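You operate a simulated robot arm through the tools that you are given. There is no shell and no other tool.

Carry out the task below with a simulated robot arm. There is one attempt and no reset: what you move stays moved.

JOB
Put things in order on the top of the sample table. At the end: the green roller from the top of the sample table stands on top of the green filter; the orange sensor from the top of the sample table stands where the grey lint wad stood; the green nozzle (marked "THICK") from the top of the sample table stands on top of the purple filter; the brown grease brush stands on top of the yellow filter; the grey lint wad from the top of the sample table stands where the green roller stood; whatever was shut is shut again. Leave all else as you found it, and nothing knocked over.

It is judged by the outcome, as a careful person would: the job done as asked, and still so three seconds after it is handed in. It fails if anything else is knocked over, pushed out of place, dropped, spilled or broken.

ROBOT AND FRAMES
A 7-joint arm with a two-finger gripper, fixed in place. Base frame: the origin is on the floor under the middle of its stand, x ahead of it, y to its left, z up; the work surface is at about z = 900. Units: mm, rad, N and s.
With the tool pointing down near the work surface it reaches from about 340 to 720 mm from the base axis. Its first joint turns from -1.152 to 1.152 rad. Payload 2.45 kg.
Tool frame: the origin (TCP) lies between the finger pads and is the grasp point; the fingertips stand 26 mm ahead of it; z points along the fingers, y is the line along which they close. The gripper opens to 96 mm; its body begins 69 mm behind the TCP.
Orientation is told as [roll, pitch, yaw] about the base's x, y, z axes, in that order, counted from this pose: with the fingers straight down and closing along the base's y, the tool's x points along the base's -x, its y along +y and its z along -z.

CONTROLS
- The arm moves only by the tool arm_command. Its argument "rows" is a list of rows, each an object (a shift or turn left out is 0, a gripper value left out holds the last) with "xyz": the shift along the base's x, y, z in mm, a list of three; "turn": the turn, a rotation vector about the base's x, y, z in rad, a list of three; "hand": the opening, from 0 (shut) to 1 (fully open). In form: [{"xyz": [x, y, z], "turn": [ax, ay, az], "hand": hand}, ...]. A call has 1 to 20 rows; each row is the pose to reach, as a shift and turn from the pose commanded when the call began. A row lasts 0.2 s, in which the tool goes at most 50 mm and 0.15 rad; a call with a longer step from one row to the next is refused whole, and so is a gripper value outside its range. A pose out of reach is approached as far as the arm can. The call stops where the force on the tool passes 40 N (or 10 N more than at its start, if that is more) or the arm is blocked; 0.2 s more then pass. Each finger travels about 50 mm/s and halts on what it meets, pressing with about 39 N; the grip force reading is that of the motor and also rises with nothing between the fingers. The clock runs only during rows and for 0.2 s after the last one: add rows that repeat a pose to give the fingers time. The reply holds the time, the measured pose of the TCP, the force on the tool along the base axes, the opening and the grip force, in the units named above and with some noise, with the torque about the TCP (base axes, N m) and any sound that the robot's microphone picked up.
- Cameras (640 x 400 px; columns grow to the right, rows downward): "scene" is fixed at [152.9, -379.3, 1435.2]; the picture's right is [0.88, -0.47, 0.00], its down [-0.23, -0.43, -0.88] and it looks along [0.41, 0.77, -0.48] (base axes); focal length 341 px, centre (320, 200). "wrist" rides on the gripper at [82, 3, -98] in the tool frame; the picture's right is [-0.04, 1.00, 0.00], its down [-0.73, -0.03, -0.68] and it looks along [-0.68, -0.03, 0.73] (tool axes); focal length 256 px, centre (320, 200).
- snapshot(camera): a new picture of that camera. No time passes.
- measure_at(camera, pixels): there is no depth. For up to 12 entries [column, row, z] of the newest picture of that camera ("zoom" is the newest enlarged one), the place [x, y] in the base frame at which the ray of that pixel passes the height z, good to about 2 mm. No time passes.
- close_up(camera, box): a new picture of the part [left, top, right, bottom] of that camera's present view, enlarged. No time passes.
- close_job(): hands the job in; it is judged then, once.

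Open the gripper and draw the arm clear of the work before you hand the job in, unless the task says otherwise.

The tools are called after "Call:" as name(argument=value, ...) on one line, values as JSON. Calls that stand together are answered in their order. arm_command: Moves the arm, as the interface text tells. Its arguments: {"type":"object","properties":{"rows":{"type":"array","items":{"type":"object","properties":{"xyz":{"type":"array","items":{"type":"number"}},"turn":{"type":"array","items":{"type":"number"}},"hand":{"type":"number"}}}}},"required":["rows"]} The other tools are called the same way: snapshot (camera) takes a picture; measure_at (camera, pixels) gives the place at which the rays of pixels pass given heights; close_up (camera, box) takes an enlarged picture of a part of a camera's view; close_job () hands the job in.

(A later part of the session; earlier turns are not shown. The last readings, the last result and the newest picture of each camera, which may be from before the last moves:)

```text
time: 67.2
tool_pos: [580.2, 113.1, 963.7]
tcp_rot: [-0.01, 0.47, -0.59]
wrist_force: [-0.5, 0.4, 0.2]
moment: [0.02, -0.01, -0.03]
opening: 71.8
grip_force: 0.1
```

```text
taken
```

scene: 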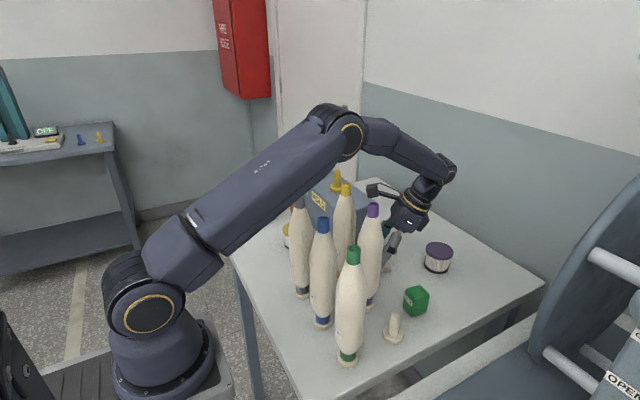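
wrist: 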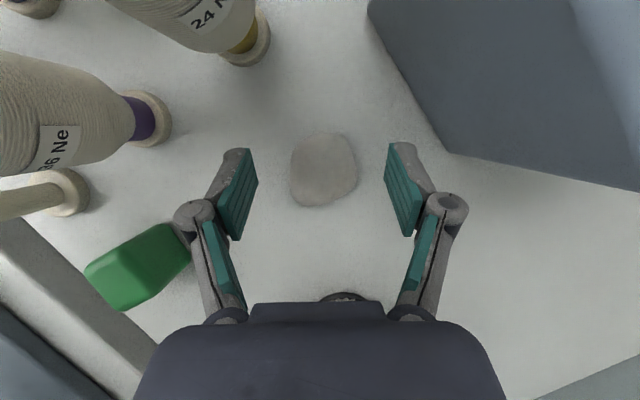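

Lint at wrist (323,170) is centred between the pads and the arm is well above the bottles. I descend to z≈930 and close.

Call:
arm_command(rows=[{"xyz": [0, 0, -15]}, {"xyz": [0, 0, -28]}, {"xyz": [0, 0, -34]}, {"xyz": [0, 0, -34]}])

Call:
arm_command(rows=[{"hand": 0.6}, {"hand": 0.5}, {"hand": 0.4}, {"hand": 0.2}, {"hand": 0.0}, {"hand": 0.0}, {"hand": 0.0}, {"hand": 0.0}])

Call:
snapshot(camera="wrist")

```text
time: 68.2
tool_pos: [580.3, 112.7, 929.3]
tcp_rot: [-0.012, 0.468, -0.592]
wrist_force: [0.7, 0.6, 0.3]
moment: [-0.02, 0.03, -0.02]
opening: 72.0
grip_force: 0.0
```

```text
time: 70.0
tool_pos: [579.3, 113.4, 929.8]
tcp_rot: [-0.008, 0.47, -0.592]
wrist_force: [0.2, -0.7, 6.4]
moment: [0.02, -0.03, -0.02]
opening: 45.2
grip_force: 39.2
```

```text
taken
```

wrist: 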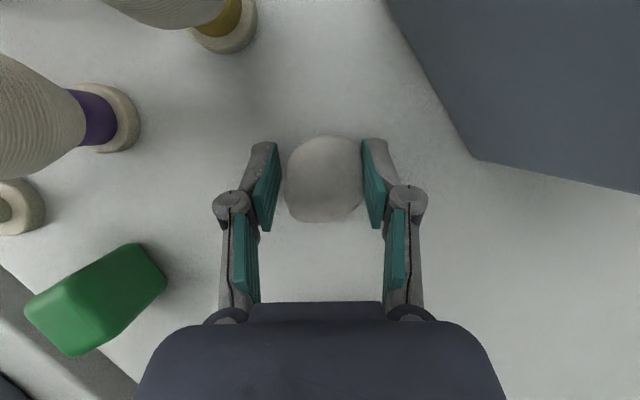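

The lint is held at 45 mm. I lift a few millimetres slowly and verify it comes along.

Call:
arm_command(rows=[{"xyz": [0, 0, 3]}, {"xyz": [0, 0, 8]}, {"xyz": [0, 0, 15]}, {"xyz": [0, 0, 20]}, {"xyz": [0, 0, 20]}])

Call:
snapshot(camera="wrist")

Call:
close_up(camera="scene", box=[350, 180, 478, 280])

```text
time: 71.2
tool_pos: [579.3, 113.6, 949.9]
tcp_rot: [-0.009, 0.469, -0.592]
wrist_force: [0.8, 0.5, -0.3]
moment: [0.02, 0.0, 0.0]
opening: 45.0
grip_force: 38.9
```

```text
taken
```

wrist: 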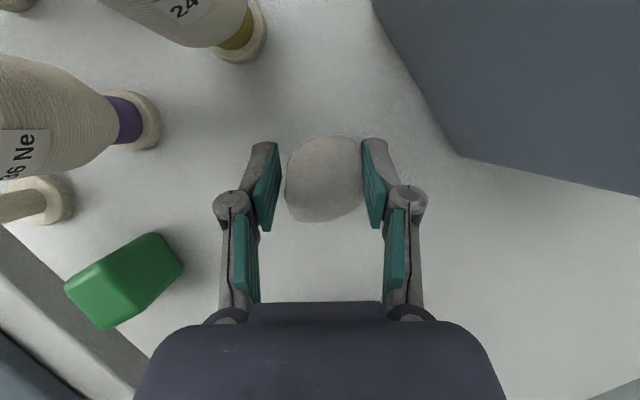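

```text
4.00 times, centred on (414, 230) of scene
```

zoom: 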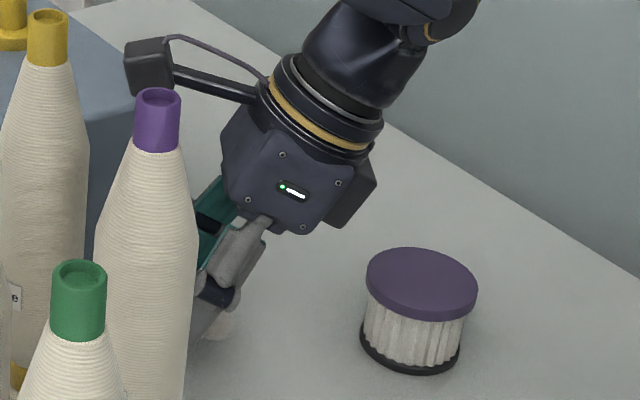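

The lint is in hand (bottom about 30 mm below TCP). I lift to z≈1180, above the bottles, then begin rotating toward the roller-spot orientation.

Call:
arm_command(rows=[{"xyz": [0, 0, 20]}, {"xyz": [0, 0, 50]}, {"xyz": [0, 0, 90]}, {"xyz": [0, 0, 130]}, {"xyz": [0, 0, 170]}, {"xyz": [0, 0, 205]}, {"xyz": [0, 0, 230]}, {"xyz": [0, 0, 230], "turn": [0, 0, 0.12]}, {"xyz": [0, 0, 230], "turn": [0, 0, 0.26]}, {"xyz": [0, 0, 230], "turn": [0, 0, 0.4]}, {"xyz": [0, 0, 230], "turn": [0, 0, 0.54]}, {"xyz": [0, 0, 230], "turn": [0, 0, 0.68]}, {"xyz": [0, 0, 230], "turn": [0, 0, 0.82]}, {"xyz": [0, 0, 230], "turn": [0, 0, 0.96]}, {"xyz": [0, 0, 230], "turn": [0, 0, 1.1]}, {"xyz": [0, 0, 230], "turn": [0, 0, 1.24]}, {"xyz": [0, 0, 230], "turn": [0, 0, 1.38]}, {"xyz": [0, 0, 230], "turn": [0, 0, 1.52]}, {"xyz": [0, 0, 230], "turn": [0, 0, 1.6]}])

Call:
snapshot(camera="wrist")

Call:
snapshot(camera="scene")

```text
time: 75.2
tool_pos: [579.7, 113.6, 1179.5]
tcp_rot: [-0.009, 0.469, 1.012]
wrist_force: [0.3, 1.1, 0.0]
moment: [-0.01, 0.0, -0.01]
opening: 45.0
grip_force: 38.9
out of reach, approached as far as the arm can: row 8, 9, 10, 11, 12, 13, 14, 15, 16, 17, 18
```

```text
taken
```

wrist: 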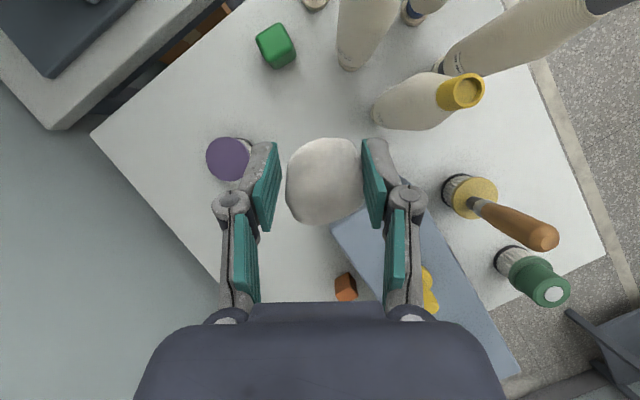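

```text
taken
```

scene: 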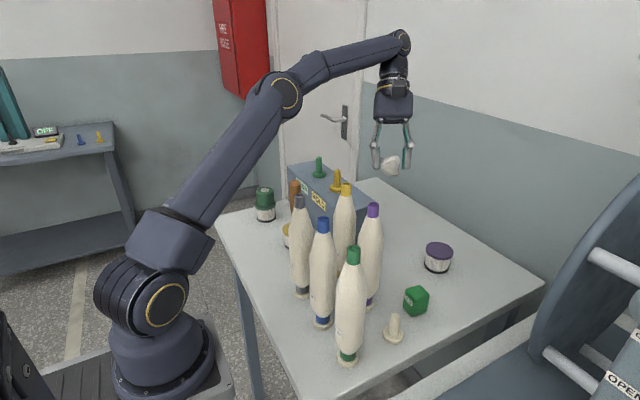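

The lint is still held and everything stands. I finish the rotation to yaw ≈ 3.12, moving out toward the roller spot as the tool swings round.

Call:
arm_command(rows=[{"turn": [0, 0, 0.14]}, {"turn": [0, 0, 0.28]}, {"turn": [0, 0, 0.42]}, {"turn": [0, 0, 0.56]}, {"turn": [0, 0, 0.7]}, {"turn": [0, 0, 0.84]}, {"xyz": [5, 5, 0], "turn": [0, 0, 0.98]}, {"xyz": [10, 10, 0], "turn": [0, 0, 1.12]}, {"xyz": [20, 20, 0], "turn": [0, 0, 1.26]}, {"xyz": [30, 30, 0], "turn": [0, 0, 1.4]}, {"xyz": [40, 40, 0], "turn": [0, 0, 1.54]}, {"xyz": [50, 50, 0], "turn": [0, 0, 1.68]}, {"xyz": [60, 60, 0], "turn": [0, 0, 1.82]}, {"xyz": [70, 70, -5], "turn": [0, 0, 1.96]}, {"xyz": [80, 80, -15], "turn": [0, 0, 2.1]}, {"xyz": [95, 90, -25], "turn": [0, 0, 2.11]}, {"xyz": [105, 95, -35], "turn": [0, 0, 2.11]}, {"xyz": [105, 95, -35], "turn": [0, 0, 2.11]}])

Call:
snapshot(camera="wrist")

Call:
snapshot(camera="scene")

```text
time: 79.0
tool_pos: [683.8, 208.5, 1143.6]
tcp_rot: [-0.011, 0.47, 3.119]
wrist_force: [0.3, 0.4, 0.6]
moment: [-0.01, 0.02, -0.02]
opening: 44.2
grip_force: 39.1
```

```text
taken
```

wrist: 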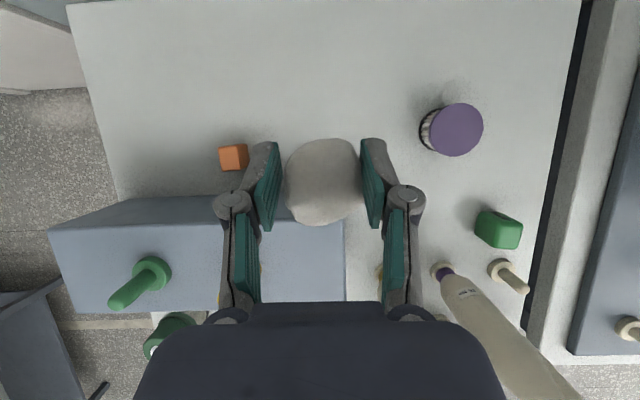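

```text
taken
```

scene: 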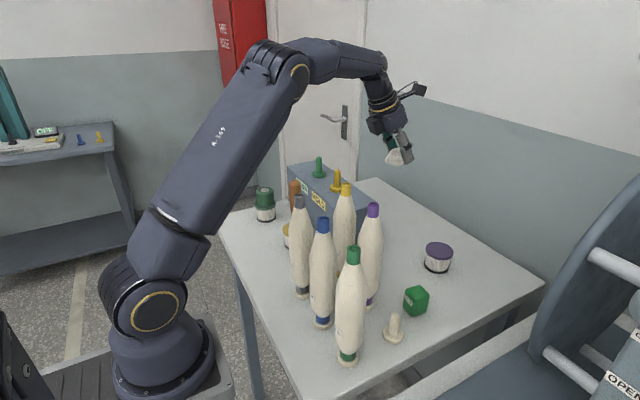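

The lint hangs between the pads at wrist (323,182). I move over the roller's former spot (720,212) and descend to z≈960.

Call:
arm_command(rows=[{"xyz": [18, 2, -10]}, {"xyz": [36.3, 3.5, -35]}, {"xyz": [36.3, 3.5, -70]}, {"xyz": [36.3, 3.5, -105]}, {"xyz": [36.3, 3.5, -140]}, {"xyz": [36.3, 3.5, -170]}, {"xyz": [36.3, 3.5, -184]}, {"xyz": [36.3, 3.5, -184]}])

Call:
snapshot(camera="scene")

Call:
arm_command(rows=[{"xyz": [0, 0, -12]}, {"xyz": [0, 0, -22]}, {"xyz": [0, 0, -27]}, {"xyz": [0, 0, -27]}])

```text
time: 80.8
tool_pos: [721.2, 211.5, 960.2]
tcp_rot: [-0.012, 0.47, 3.119]
wrist_force: [0.2, 0.0, -0.5]
moment: [0.03, 0.02, 0.03]
opening: 43.4
grip_force: 38.8
```

```text
taken
```

scene: 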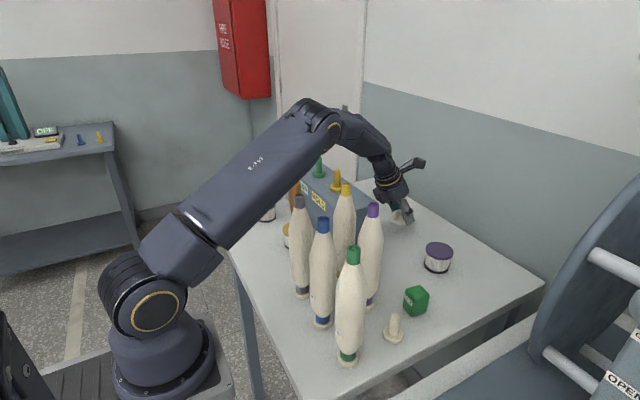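

```text
time: 81.8
tool_pos: [719.7, 212.2, 933.5]
tcp_rot: [-0.011, 0.47, 3.119]
wrist_force: [-0.2, -0.3, -0.4]
moment: [-0.02, -0.01, -0.02]
opening: 43.4
grip_force: 38.9
```

The opening went from 45 to 43.4 mm, so the lint may have shifted in the grip. I check it before setting down.

Call:
snapshot(camera="wrist")

Call:
close_up(camera="scene", box=[370, 170, 450, 240])

```text
taken
```

wrist: 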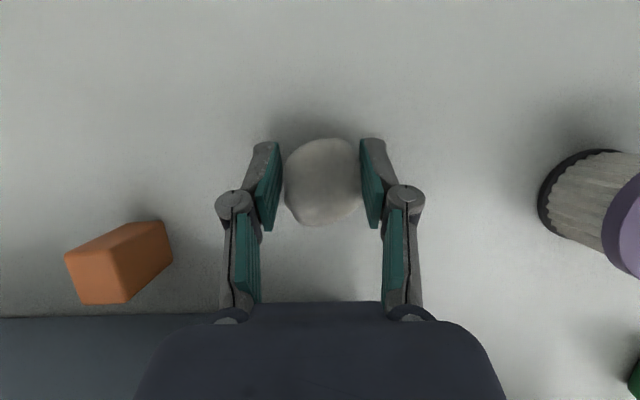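

```text
5.71 times, centred on (410, 205) of scene
```

zoom: 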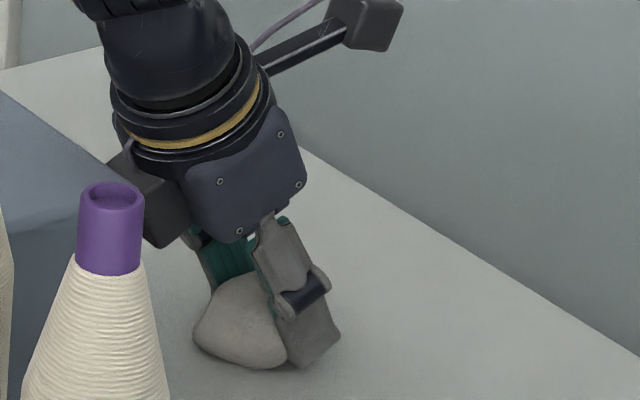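

The lint looks level in the pads with its base just above the table. I lower in small steps until the table takes it.

Call:
arm_command(rows=[{"xyz": [0, 0, -1.5]}, {"xyz": [0, 0, -2]}, {"xyz": [0, 0, -2]}])

Call:
arm_command(rows=[{"xyz": [0, 0, -1]}, {"xyz": [0, 0, -1]}])

Call:
arm_command(rows=[{"xyz": [0, 0, -1]}, {"xyz": [0, 0, -1]}])

```text
time: 82.6
tool_pos: [722.0, 211.2, 932.7]
tcp_rot: [-0.012, 0.473, 3.118]
wrist_force: [0.7, 0.5, 9.7]
moment: [0.2, 0.04, 0.01]
opening: 43.2
grip_force: 39.2
```

```text
time: 83.2
tool_pos: [721.9, 212.4, 933.1]
tcp_rot: [-0.013, 0.476, 3.117]
wrist_force: [1.6, 0.5, 19.4]
moment: [0.37, 0.14, -0.01]
opening: 43.2
grip_force: 39.2
```

```text
time: 83.8
tool_pos: [722.2, 212.4, 932.7]
tcp_rot: [-0.013, 0.477, 3.118]
wrist_force: [3.2, 0.6, 26.1]
moment: [0.49, 0.15, -0.07]
opening: 43.1
grip_force: 39.4
```

The table took the weight (26 N now, a bit much). I back up 2.5 mm and then open slowly.

Call:
arm_command(rows=[{"xyz": [0, 0, 1.5]}, {"xyz": [0, 0, 2.8]}, {"xyz": [0, 0, 2.8]}])

Call:
arm_command(rows=[{"hand": 0.46}, {"hand": 0.49}, {"hand": 0.53}, {"hand": 0.6}, {"hand": 0.7}, {"hand": 0.75}, {"hand": 0.75}])

Call:
snapshot(camera="wrist")

Call:
close_up(camera="scene", box=[370, 170, 450, 240])

```text
time: 84.6
tool_pos: [720.6, 212.8, 932.2]
tcp_rot: [-0.012, 0.469, 3.119]
wrist_force: [5.7, 1.7, 14.4]
moment: [0.37, -0.04, -0.13]
opening: 42.8
grip_force: 39.3
```

```text
time: 86.2
tool_pos: [719.8, 211.4, 931.3]
tcp_rot: [-0.011, 0.469, 3.12]
wrist_force: [1.3, 0.8, -0.3]
moment: [-0.01, -0.01, 0.02]
opening: 72.0
grip_force: 0.0
```

```text
taken
```

wrist: 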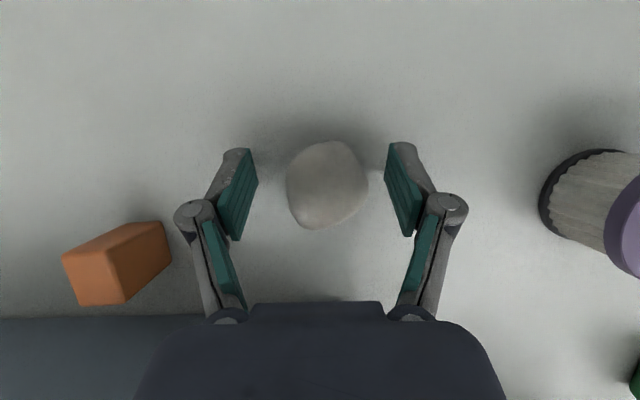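

```text
5.71 times, centred on (410, 205) of scene
```

zoom: 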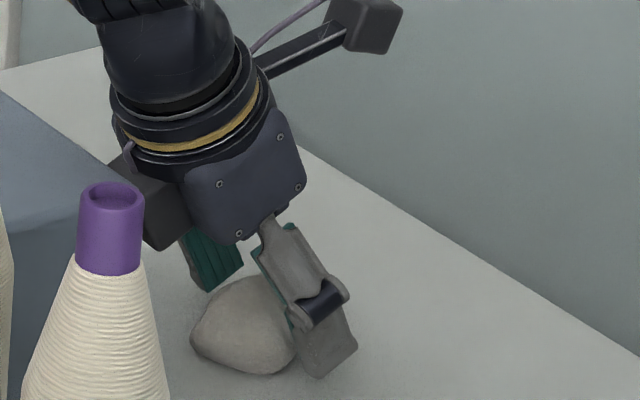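

The lint stands on the spot. I raise straight up and check its position from above.

Call:
arm_command(rows=[{"xyz": [0, 0, 8]}, {"xyz": [0, 0, 25]}, {"xyz": [0, 0, 60]}, {"xyz": [0, 0, 100]}, {"xyz": [-5, 0, 140]}, {"xyz": [-20, 0, 175]}, {"xyz": [-35, 0, 200]}, {"xyz": [-35, 0, 200]}])

Call:
snapshot(camera="wrist")

Call:
close_up(camera="scene", box=[330, 180, 490, 300])

```text
time: 88.0
tool_pos: [686.0, 212.3, 1132.8]
tcp_rot: [-0.011, 0.471, 3.119]
wrist_force: [-0.5, -0.9, -0.6]
moment: [-0.02, 0.01, 0.03]
opening: 72.0
grip_force: 0.0
```

```text
taken
```

wrist: 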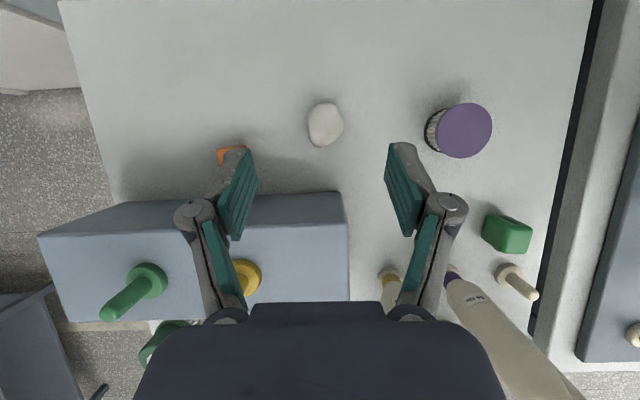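

```text
3.33 times, centred on (410, 240) of scene
```

zoom: 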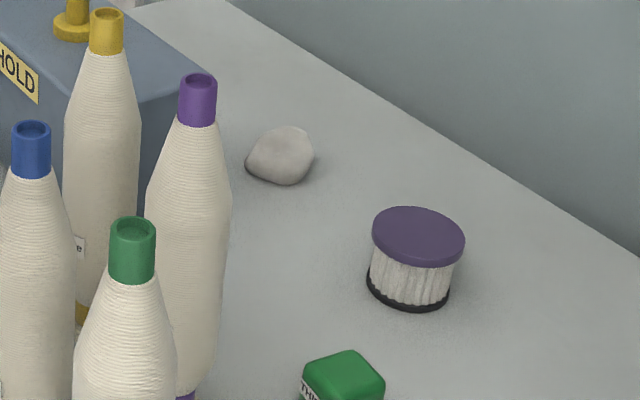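

I zoom in on the lint from both cameras and measure its centre.

Call:
close_up(camera="wrist", box=[285, 90, 365, 160])

Call:
measure_at(camera="wrist", pixels=[[325, 125, 915], [308, 125, 915], [343, 125, 915], [325, 103, 915], [325, 147, 915]])

Call:
close_up(camera="scene", box=[378, 206, 418, 240])

```text
5.71 times, centred on (325, 125) of wrist
```

zoom: 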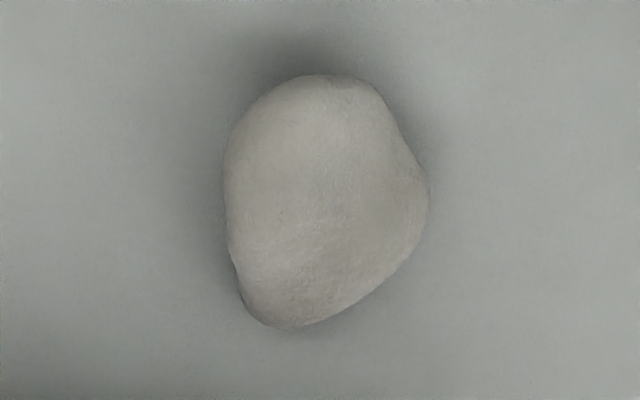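

```text
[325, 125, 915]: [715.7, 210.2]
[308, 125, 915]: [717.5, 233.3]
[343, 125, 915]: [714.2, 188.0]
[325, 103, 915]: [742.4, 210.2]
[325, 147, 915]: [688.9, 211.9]
```

```text
11.76 times, centred on (398, 223) of scene
```

zoom: 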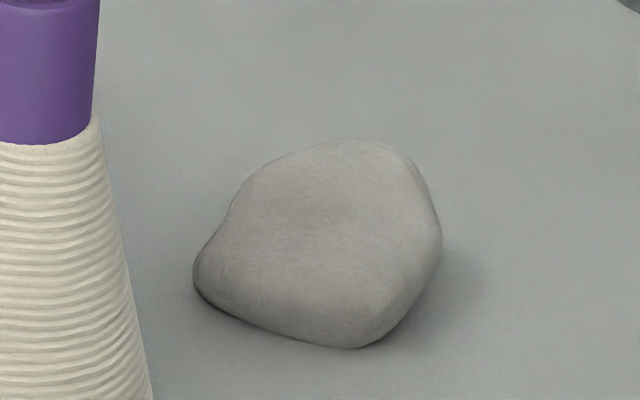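

The lint stands at about (716,209), within a few mm of the roller's former centre. Now the sensor: I pull back and straighten the tool at z≈1190 before reorienting.

Call:
arm_command(rows=[{"xyz": [-15, 0, 15], "turn": [0, 0.1, 0]}, {"xyz": [-35, 0, 30], "turn": [0, 0.21, 0]}, {"xyz": [-55, 0, 45], "turn": [0, 0.32, 0]}, {"xyz": [-75, 0, 55], "turn": [0, 0.42, 0]}, {"xyz": [-86, 0, 57], "turn": [0, 0.47, 0]}, {"xyz": [-86, 0, 57], "turn": [0, 0.47, 0]}])

Call:
arm_command(rows=[{"turn": [0, 0, -0.14]}, {"turn": [0, 0, -0.28]}, {"turn": [0, 0, -0.42]}, {"turn": [0, 0, -0.56]}, {"turn": [0, 0, -0.7]}, {"turn": [0, 0, -0.84]}, {"turn": [0, 0, -0.98]}, {"turn": [0, 0, -1.12]}, {"turn": [0, 0, -1.26]}, {"turn": [0, 0, -1.4]}, {"turn": [0, 0, -1.54]}, {"turn": [0, 0, -1.68]}, {"turn": [0, 0, -1.82]}, {"turn": [0, 0, -1.96]}, {"turn": [0, 0, -2.1]}, {"turn": [0, 0, -2.24]}, {"turn": [0, 0, -2.38]}, {"turn": [0, 0, -2.52]}, {"turn": [0, 0, -2.66]}, {"turn": [0, 0, -2.8]}])

Call:
arm_command(rows=[{"turn": [0, 0, -0.14]}, {"turn": [0, 0, -0.28]}, {"turn": [0, 0, -0.42]}, {"turn": [0, 0, -0.56]}, {"turn": [0, 0, -0.7]}, {"turn": [0, 0, -0.84]}, {"turn": [0, 0, -0.98]}, {"turn": [0, 0, -1.12]}, {"turn": [0, 0, -1.26]}, {"turn": [0, 0, -1.4]}, {"turn": [0, 0, -1.54]}, {"turn": [0, 0, -1.68]}, {"turn": [0, 0, -1.82]}, {"turn": [0, 0, -1.96]}, {"turn": [0, 0, -2.02]}, {"turn": [0, 0, -2.02]}])

Call:
snapshot(camera="wrist")

Call:
snapshot(camera="scene")

```text
time: 89.4
tool_pos: [599.7, 210.8, 1188.7]
tcp_rot: [0.001, -0.002, 3.124]
wrist_force: [0.2, 0.1, 0.0]
moment: [0.01, -0.01, 0.01]
opening: 71.9
grip_force: 0.1
```

```text
time: 93.6
tool_pos: [599.0, 211.8, 1188.4]
tcp_rot: [-0.001, 0.0, 0.319]
wrist_force: [0.5, 0.5, -0.1]
moment: [0.0, 0.01, -0.03]
opening: 71.7
grip_force: 0.0
```

```text
time: 97.0
tool_pos: [598.9, 211.8, 1187.5]
tcp_rot: [0.0, 0.0, -1.701]
wrist_force: [0.2, 0.6, -0.5]
moment: [0.02, 0.01, -0.01]
opening: 72.1
grip_force: 0.1
```

```text
taken
```

wrist: 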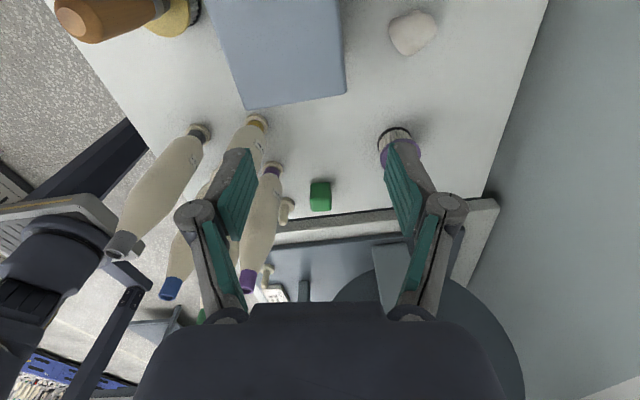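

```text
taken
```

scene: 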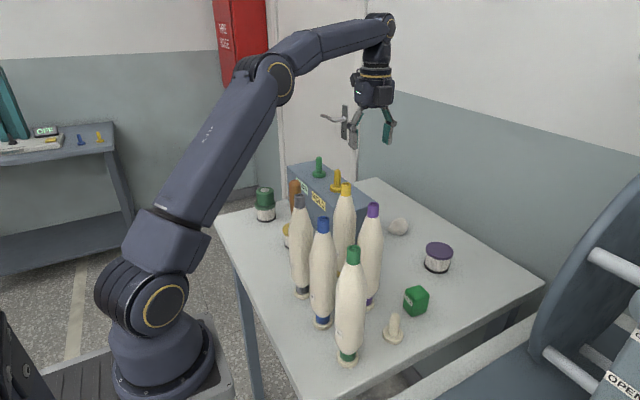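

Yaw is −1.70 with the tool vertical. I now tilt the fingers toward +y (0.7 rad) while moving toward the sensor, still high.

Call:
arm_command(rows=[{"xyz": [10, 20, 0], "turn": [0.139, -0.019, 0]}, {"xyz": [20, 40, 0], "turn": [0.278, -0.037, 0]}, {"xyz": [35, 60, -5], "turn": [0.416, -0.056, 0]}, {"xyz": [50, 85, -15], "turn": [0.555, -0.074, 0]}, {"xyz": [65, 105, -30], "turn": [0.694, -0.093, 0]}, {"xyz": [80, 120, -50], "turn": [0.694, -0.093, 0]}, {"xyz": [80, 120, -50], "turn": [0.694, -0.093, 0]}])

Call:
snapshot(camera="wrist")

Call:
snapshot(camera="scene")

```text
time: 98.6
tool_pos: [679.4, 331.5, 1138.5]
tcp_rot: [0.006, 0.699, -1.697]
wrist_force: [0.7, 0.0, 0.5]
moment: [0.0, -0.01, 0.01]
opening: 71.9
grip_force: 0.0
```

```text
taken
```

wrist: 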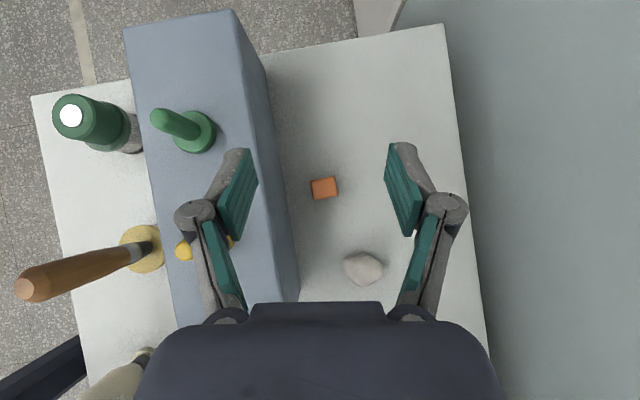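

```text
taken
```

scene: 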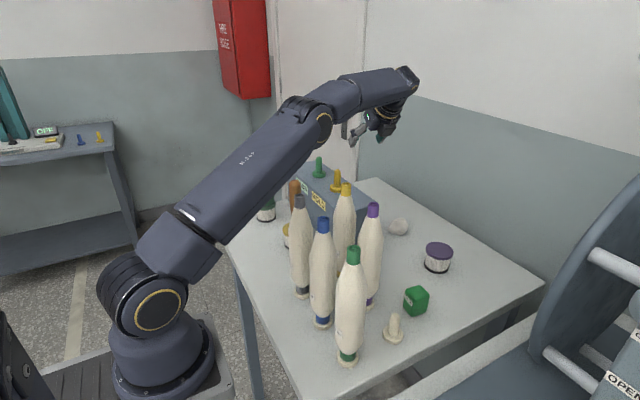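

The camera now looks straight down on the sensor at wrist (324,188). I zoom in and measure it.

Call:
close_up(camera="wrist", box=[284, 163, 364, 213])

Call:
measure_at(camera="wrist", pixels=[[324, 188, 940], [311, 182, 940], [335, 177, 940], [338, 194, 940], [313, 200, 940], [300, 298, 1018], [266, 75, 1018]])

```text
8.00 times, centred on (324, 188) of wrist
```

zoom: 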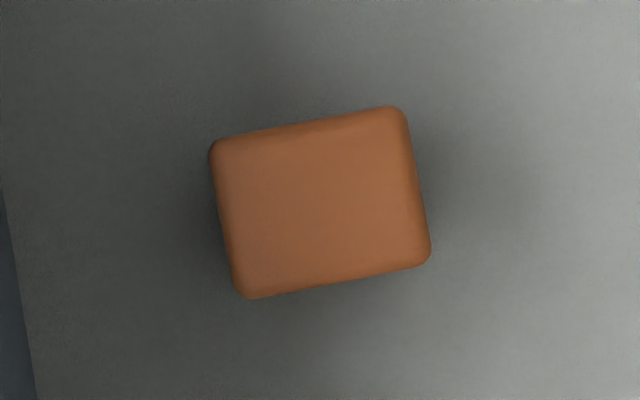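

```text
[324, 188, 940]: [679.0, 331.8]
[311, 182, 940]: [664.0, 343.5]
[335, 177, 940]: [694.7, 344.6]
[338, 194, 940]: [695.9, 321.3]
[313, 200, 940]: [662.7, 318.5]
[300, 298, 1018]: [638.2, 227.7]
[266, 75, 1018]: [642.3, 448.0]
```

The sensor is turned only about +0.065 rad, centred at (679.3,331.5), top about 32×25 mm. I check the box's back edge in a zoom to get the clearance right.

Call:
close_up(camera="wrist", box=[200, 60, 360, 310])

Call:
measure_at(camera="wrist", pixels=[[300, 298, 900], [266, 75, 900], [285, 188, 900], [262, 188, 1018], [262, 188, 1000]])

```text
1.60 times, centred on (280, 185) of wrist
```

zoom: 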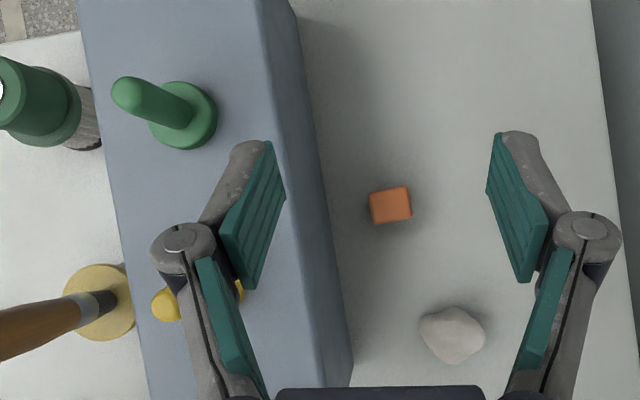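

```text
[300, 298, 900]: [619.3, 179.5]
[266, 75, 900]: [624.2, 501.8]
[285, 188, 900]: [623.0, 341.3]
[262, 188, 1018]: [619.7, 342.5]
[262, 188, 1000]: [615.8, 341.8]
```

Box back face is at x≈622, leaving about 41 mm to the sensor. I set the opening to 48 mm and descend in stages over the sensor, checking the arm's clearance over the bottles.

Call:
arm_command(rows=[{"xyz": [0, 0, 0], "hand": 0.5}, {"xyz": [0, 0, -20]}, {"xyz": [0, 0, -45]}, {"xyz": [0, 0, -70]}, {"xyz": [0, 0, -95]}, {"xyz": [0, 0, -95]}])

Call:
snapshot(camera="wrist")

Call:
snapshot(camera="scene")

```text
time: 100.0
tool_pos: [678.2, 331.1, 1044.0]
tcp_rot: [0.003, 0.699, -1.699]
wrist_force: [0.2, -0.4, 1.0]
moment: [0.01, 0.03, -0.02]
opening: 47.9
grip_force: 0.0
```

```text
taken
```

wrist: 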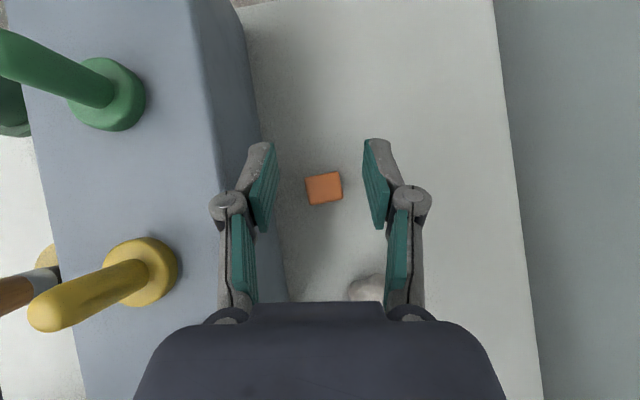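

```text
taken
```

scene: 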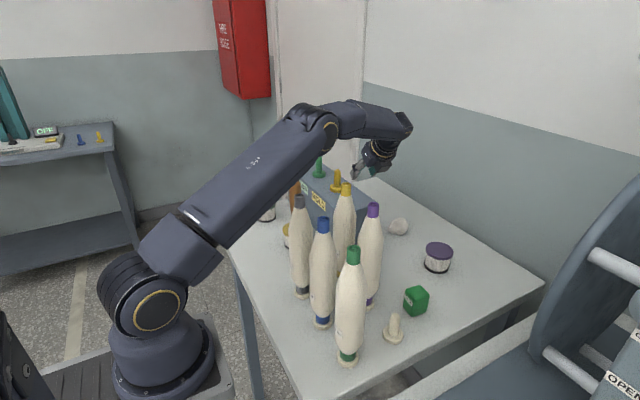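

The elbow is still high over the bottles (scene (330,120)) and the sensor is centred at wrist (324,187). I continue down to z≈985.

Call:
arm_command(rows=[{"xyz": [0.5, 0, -20]}, {"xyz": [1, 0, -40]}, {"xyz": [1, 0, -60]}, {"xyz": [1, 0, -60]}])

Call:
snapshot(camera="wrist")

Call:
snapshot(camera="scene")

```text
time: 101.0
tool_pos: [680.3, 331.9, 983.6]
tcp_rot: [0.005, 0.7, -1.697]
wrist_force: [-0.1, -0.4, 0.4]
moment: [0.0, 0.02, 0.0]
opening: 48.3
grip_force: 0.2
```

```text
taken
```

wrist: 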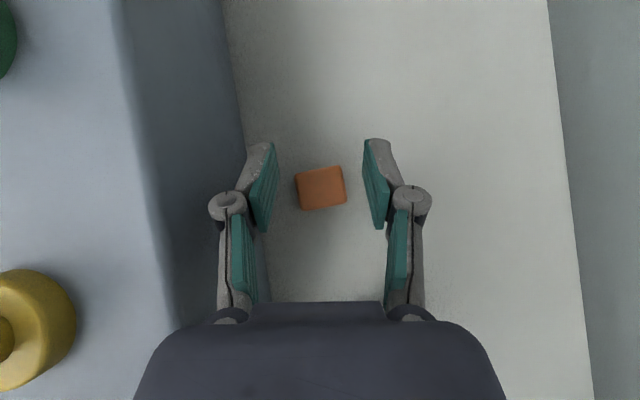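

```text
taken
```

scene: 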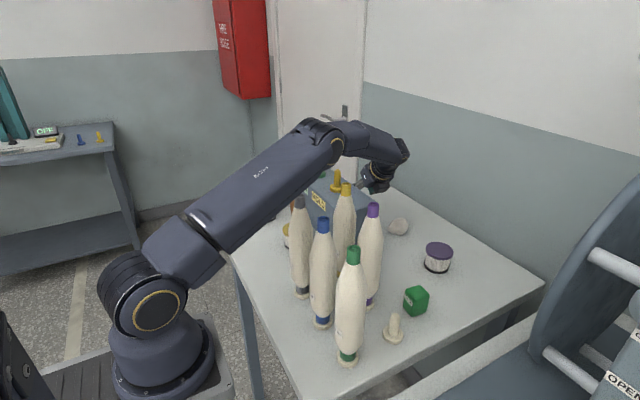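

I zoom on the arm-bottle gap before the last 50 mm.

Call:
close_up(camera="scene", box=[250, 110, 430, 230])

```text
3.33 times, centred on (340, 170) of scene
```

zoom: 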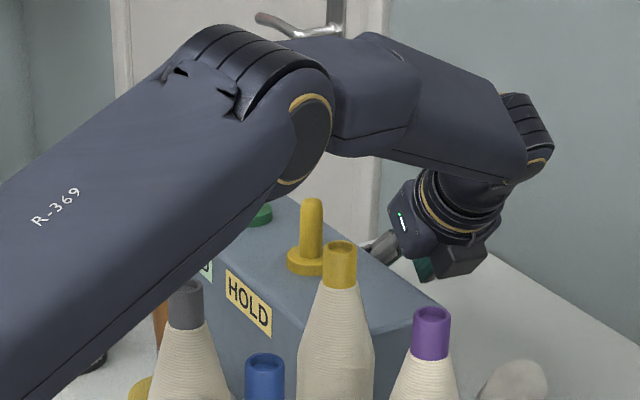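

The arm is about 65 mm above the bottle tops, so I can go the last 52 mm. I descend to z≈931 around the sensor.

Call:
arm_command(rows=[{"xyz": [-0.5, 0, -15]}, {"xyz": [-0.5, 0, -30]}, {"xyz": [-0.5, 0, -43]}, {"xyz": [-0.5, 0, -52]}, {"xyz": [-0.5, 0, -52]}])

Call:
snapshot(camera="wrist")

Call:
snapshot(camera="scene")

```text
time: 102.2
tool_pos: [681.0, 332.0, 932.2]
tcp_rot: [0.005, 0.699, -1.694]
wrist_force: [-0.6, 0.9, 0.3]
moment: [0.01, 0.02, -0.01]
opening: 48.1
grip_force: 0.0
```

```text
taken
```

wrist: 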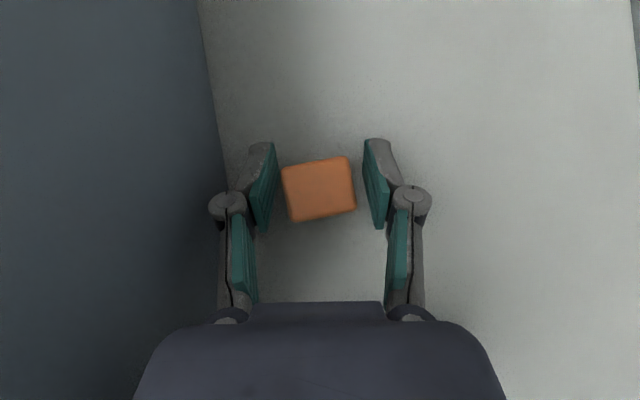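

```text
taken
```

scene: 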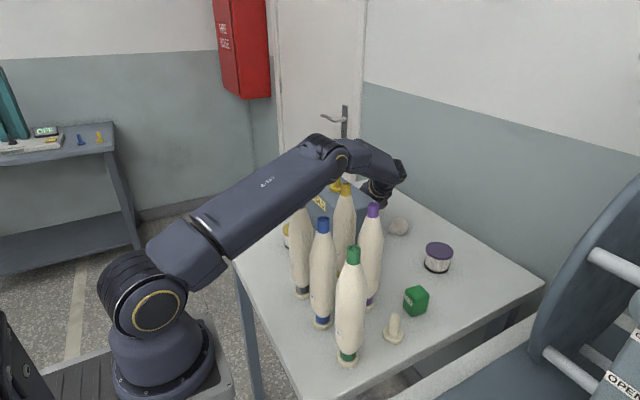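

The sensor at wrist (318,189) sits between the pads with no contact. I close slowly so it can align itself.

Call:
arm_command(rows=[{"hand": 0.45}, {"hand": 0.41}, {"hand": 0.38}, {"hand": 0.35}, {"hand": 0.32}, {"hand": 0.2}, {"hand": 0.0}, {"hand": 0.0}, {"hand": 0.0}])

Call:
snapshot(camera="wrist")

```text
time: 104.2
tool_pos: [680.1, 330.8, 932.2]
tcp_rot: [0.006, 0.699, -1.696]
wrist_force: [0.8, 0.4, 1.7]
moment: [-0.05, 0.05, -0.01]
opening: 31.0
grip_force: 38.9
```

```text
taken
```

wrist: 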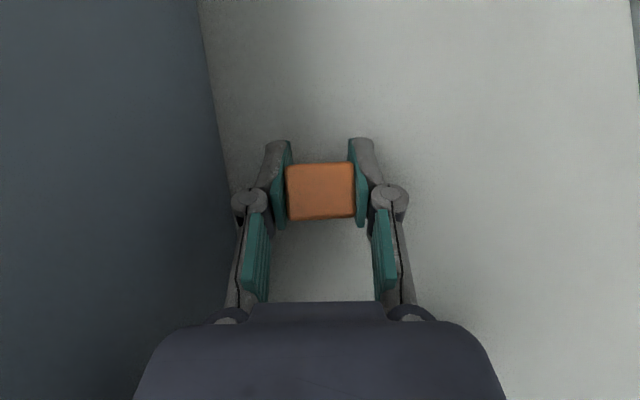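

The sensor aligned and is held at 31 mm. I lift slowly, then continue up.

Call:
arm_command(rows=[{"xyz": [0, 0, 3]}, {"xyz": [0, 0, 8]}, {"xyz": [0, 0, 18]}, {"xyz": [0, 0, 30]}, {"xyz": [0, 0, 40]}, {"xyz": [0, 0, 40]}])

Call:
snapshot(camera="wrist")

```text
time: 105.6
tool_pos: [679.9, 331.7, 972.0]
tcp_rot: [0.004, 0.7, -1.697]
wrist_force: [-0.1, 0.4, -0.3]
moment: [0.02, 0.0, 0.03]
opening: 30.9
grip_force: 39.0
```

```text
taken
```

wrist: 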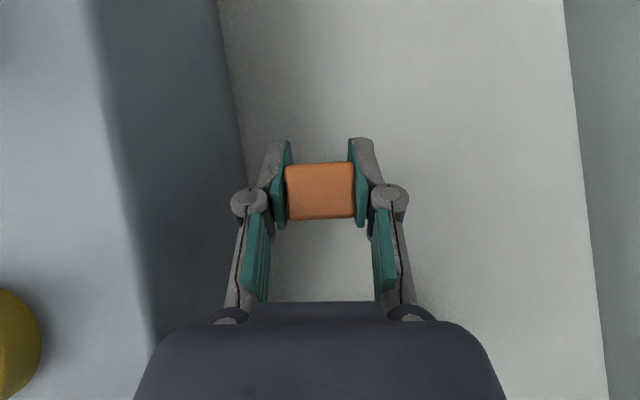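

The sensor is up. I raise it to z≈1090, then carry it along −y past the box end toward the lint's former spot at (580,113.5), rotating slightly about z.

Call:
arm_command(rows=[{"xyz": [0, 0, 35]}, {"xyz": [0, 0, 75]}, {"xyz": [0, 0, 115]}, {"xyz": [0, -30, 120]}, {"xyz": [-2, -65, 120]}, {"xyz": [-8, -100, 120], "turn": [0, 0, 0.1]}, {"xyz": [-20, -135, 120], "turn": [0, 0, 0.22]}, {"xyz": [-40, -165, 120], "turn": [0, 0, 0.34]}, {"xyz": [-62, -190, 120], "turn": [0, 0, 0.46]}, {"xyz": [-85, -208, 120], "turn": [0, 0, 0.58]}, {"xyz": [-99, -218, 115], "turn": [0, 0, 0.645]}, {"xyz": [-99, -218, 115], "turn": [0, 0, 0.645]}])

Call:
snapshot(camera="wrist")

Call:
snapshot(camera="scene")

```text
time: 108.2
tool_pos: [581.2, 112.0, 1086.5]
tcp_rot: [0.004, 0.699, -1.05]
wrist_force: [-0.2, 0.2, -0.3]
moment: [-0.01, -0.01, 0.01]
opening: 30.7
grip_force: 38.9
```

```text
taken
```

wrist: 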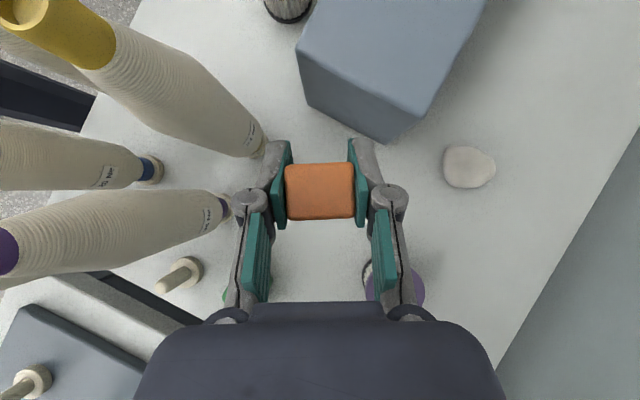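

```text
taken
```

scene: 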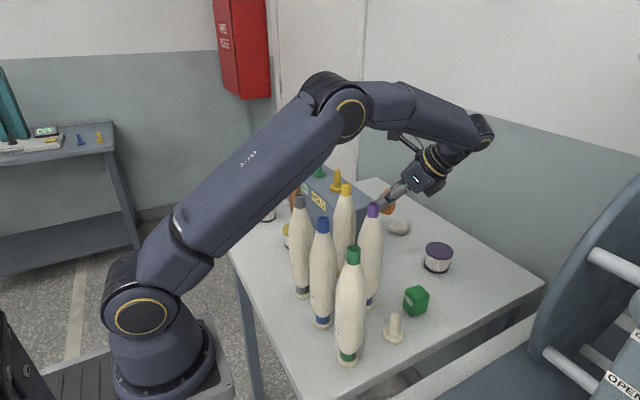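

The sensor is above the lint's former spot. I descend to z≈960 and check around the fingers.

Call:
arm_command(rows=[{"xyz": [-1, 1.5, -35]}, {"xyz": [-1, 1.5, -70]}, {"xyz": [-1, 1.5, -100]}, {"xyz": [-1, 1.5, -126]}, {"xyz": [-1, 1.5, -126]}])

Call:
snapshot(camera="wrist")

Call:
close_up(camera="scene", box=[340, 170, 500, 300])

```text
time: 109.4
tool_pos: [579.9, 115.8, 961.6]
tcp_rot: [0.005, 0.699, -1.052]
wrist_force: [1.0, -0.5, -0.8]
moment: [0.02, 0.06, -0.01]
opening: 31.1
grip_force: 38.8
```

```text
taken
```

wrist: 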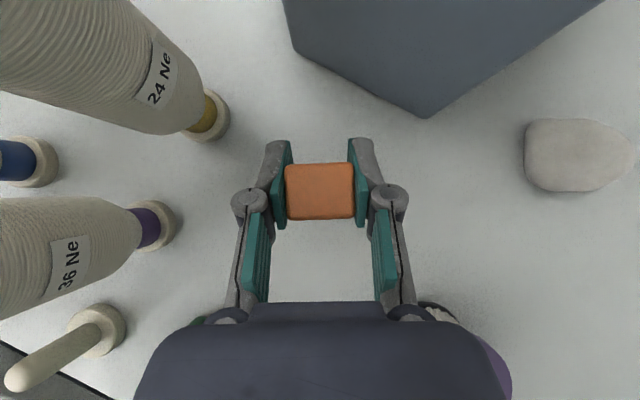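

```text
3.08 times, centred on (420, 235) of scene
```

zoom: 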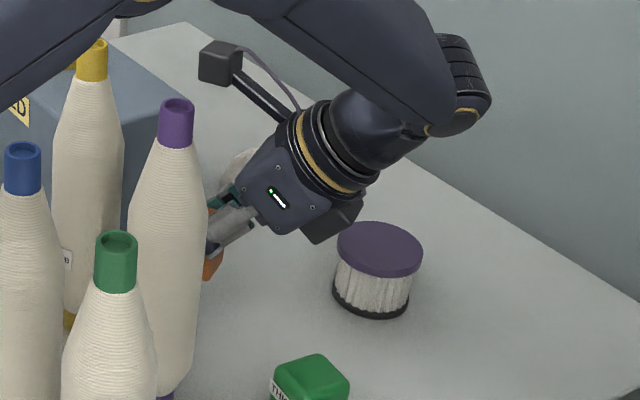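

The gripper body stays clear of the purple filter and the bottles. I lower to z≈935, then in small steps to contact.

Call:
arm_command(rows=[{"xyz": [0, -1.5, -12]}, {"xyz": [0, -1.5, -22]}, {"xyz": [0, -1.5, -26.5]}, {"xyz": [0, -1.5, -26.5]}])

Call:
arm_command(rows=[{"xyz": [0, 0, -1]}, {"xyz": [0, 0, -1]}])

Call:
arm_command(rows=[{"xyz": [0, 0, -1]}, {"xyz": [0, 0, -1]}])

```text
time: 110.4
tool_pos: [579.8, 112.8, 934.0]
tcp_rot: [0.006, 0.7, -1.053]
wrist_force: [0.0, -0.1, -1.0]
moment: [0.0, 0.02, 0.0]
opening: 30.8
grip_force: 38.3
```

```text
time: 111.0
tool_pos: [580.2, 113.9, 934.5]
tcp_rot: [0.005, 0.7, -1.052]
wrist_force: [-0.1, 0.1, -0.4]
moment: [-0.01, 0.01, 0.02]
opening: 30.7
grip_force: 39.3
```

```text
time: 111.6
tool_pos: [580.6, 113.5, 932.5]
tcp_rot: [0.005, 0.699, -1.054]
wrist_force: [-0.8, 0.4, 0.0]
moment: [0.01, 0.01, 0.0]
opening: 30.6
grip_force: 38.6
```

No firm contact yet at z≈932.5. I take another small step.

Call:
arm_command(rows=[{"xyz": [0, 0, -0.7]}, {"xyz": [0, 0, -0.7]}])

Call:
arm_command(rows=[{"xyz": [0, 0, -0.7]}, {"xyz": [0, 0, -0.7]}])

```text
time: 112.2
tool_pos: [581.1, 114.2, 932.3]
tcp_rot: [0.005, 0.7, -1.052]
wrist_force: [1.6, -1.8, 5.4]
moment: [-0.11, 0.04, 0.03]
opening: 30.9
grip_force: 38.9
```

```text
time: 112.8
tool_pos: [581.3, 113.7, 932.5]
tcp_rot: [0.006, 0.7, -1.05]
wrist_force: [1.1, -1.9, 15.1]
moment: [-0.2, 0.0, 0.03]
opening: 30.8
grip_force: 38.8
```

Contact reached (15 N). I ease up 1 mm and open slowly.

Call:
arm_command(rows=[{"xyz": [0, 0, 0.9]}, {"xyz": [0, 0, 0.9]}])

Call:
arm_command(rows=[{"hand": 0.33}, {"hand": 0.35}, {"hand": 0.38}, {"hand": 0.42}, {"hand": 0.47}, {"hand": 0.5}, {"hand": 0.5}])

Call:
snapshot(camera="wrist")

```text
time: 113.4
tool_pos: [580.0, 113.6, 932.5]
tcp_rot: [0.006, 0.701, -1.052]
wrist_force: [3.0, 1.6, 8.9]
moment: [0.0, -0.06, 0.06]
opening: 30.6
grip_force: 38.7
```

```text
time: 115.0
tool_pos: [579.8, 113.1, 930.9]
tcp_rot: [0.006, 0.701, -1.051]
wrist_force: [-0.5, -0.2, -0.8]
moment: [-0.01, -0.02, 0.04]
opening: 47.8
grip_force: 0.1
```

```text
taken
```

wrist: 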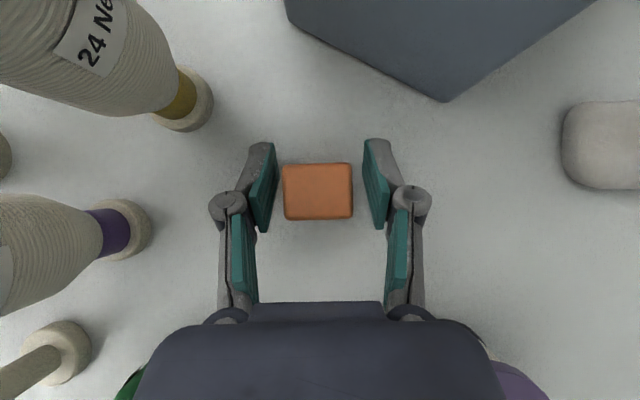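

The sensor stands free between the pads. I raise straight up to z≈1110.

Call:
arm_command(rows=[{"xyz": [0, 0, 8]}, {"xyz": [0, 0, 25]}, {"xyz": [0, 0, 60]}, {"xyz": [0, 0, 100]}, {"xyz": [0, 0, 140]}, {"xyz": [0, 0, 180]}, {"xyz": [0, 0, 180]}])

Call:
snapshot(camera="wrist")

Call:
snapshot(camera="scene")

```text
time: 116.6
tool_pos: [579.9, 113.4, 1113.1]
tcp_rot: [0.003, 0.698, -1.053]
wrist_force: [0.1, 0.0, -0.1]
moment: [0.0, 0.0, -0.03]
opening: 47.7
grip_force: 0.1
```

```text
taken
```

wrist: 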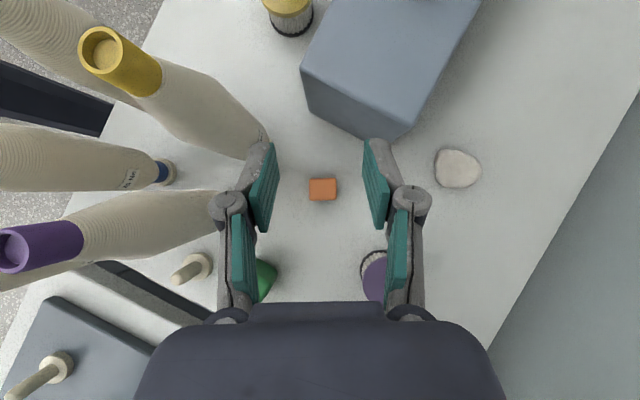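

```text
taken
```

scene: 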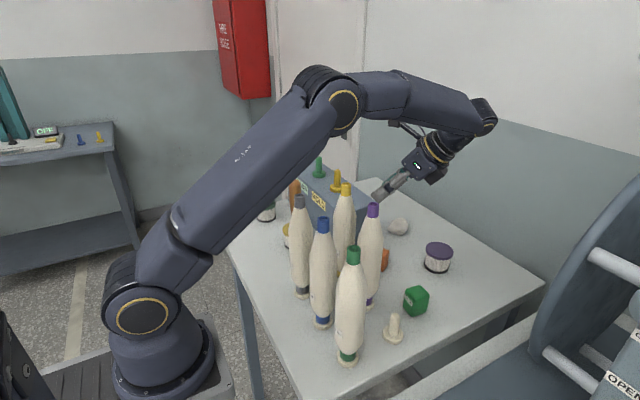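

The sensor stands at the lint's old spot. Next the green nozzle, partly hidden behind the left finger at wrist (262,280); I shift the tool toward it, staying high, to look straight down at it.

Call:
arm_command(rows=[{"xyz": [3, -10, 15], "hand": 0.75}, {"xyz": [6, -35, 35]}, {"xyz": [6, -70, 40]}, {"xyz": [0, -100, 40]}, {"xyz": [-5, -115, 40]}, {"xyz": [-5, -115, 40]}])

Call:
snapshot(camera="wrist")

Call:
snapshot(camera="scene")

```text
time: 118.0
tool_pos: [574.7, -1.8, 1152.3]
tcp_rot: [0.004, 0.701, -1.052]
wrist_force: [0.2, 0.1, 0.3]
moment: [-0.01, -0.01, 0.0]
opening: 71.9
grip_force: 0.0
```

```text
taken
```

wrist: 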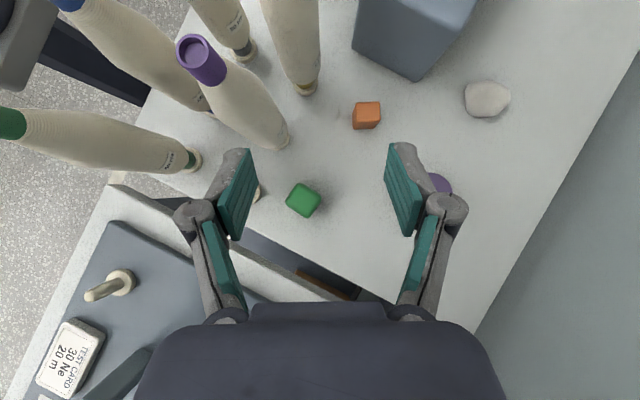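

```text
taken
```

scene: 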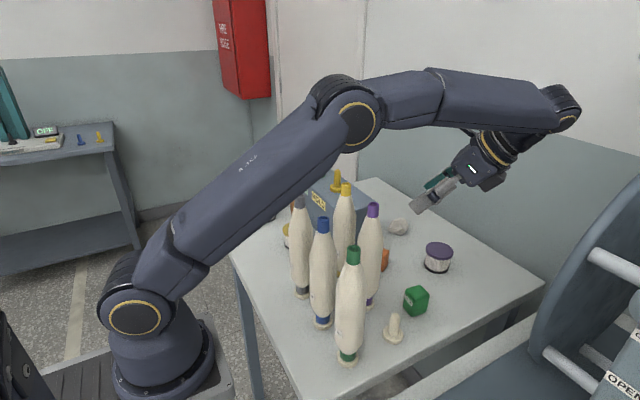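

I zoom on the nozzle at wrist (303,200) to get its centre, size and angle.

Call:
close_up(camera="wrist", box=[263, 175, 343, 225])

Call:
measure_at(camera="wrist", pixels=[[303, 200, 940], [303, 200, 900], [487, 99, 915], [367, 114, 940], [357, 128, 900]])

Call:
close_up(camera="scene", box=[375, 270, 455, 340])

```text
8.00 times, centred on (303, 200) of wrist
```

zoom: 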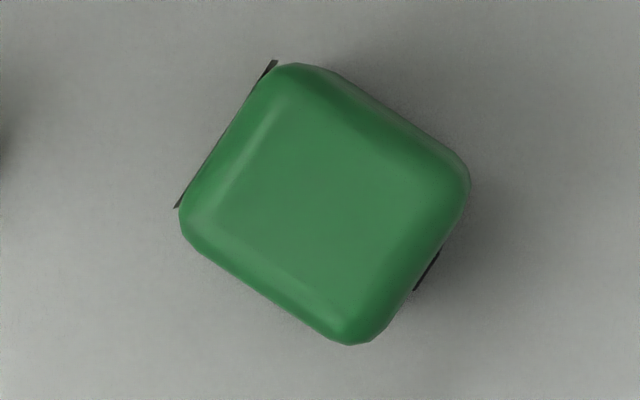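

```text
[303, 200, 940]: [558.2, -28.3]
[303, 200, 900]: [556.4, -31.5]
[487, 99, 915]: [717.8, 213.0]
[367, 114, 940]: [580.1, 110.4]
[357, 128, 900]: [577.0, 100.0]
```

```text
5.71 times, centred on (415, 305) of scene
```

zoom: 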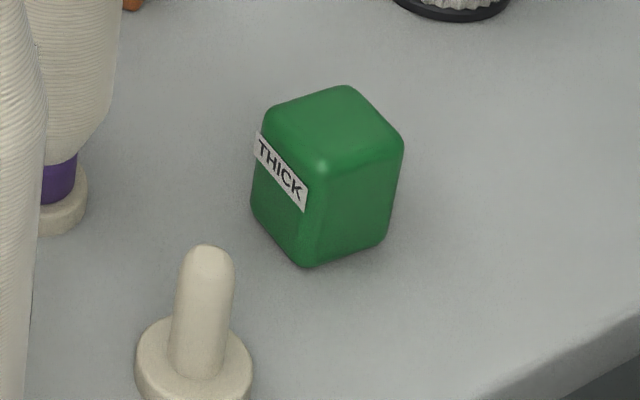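

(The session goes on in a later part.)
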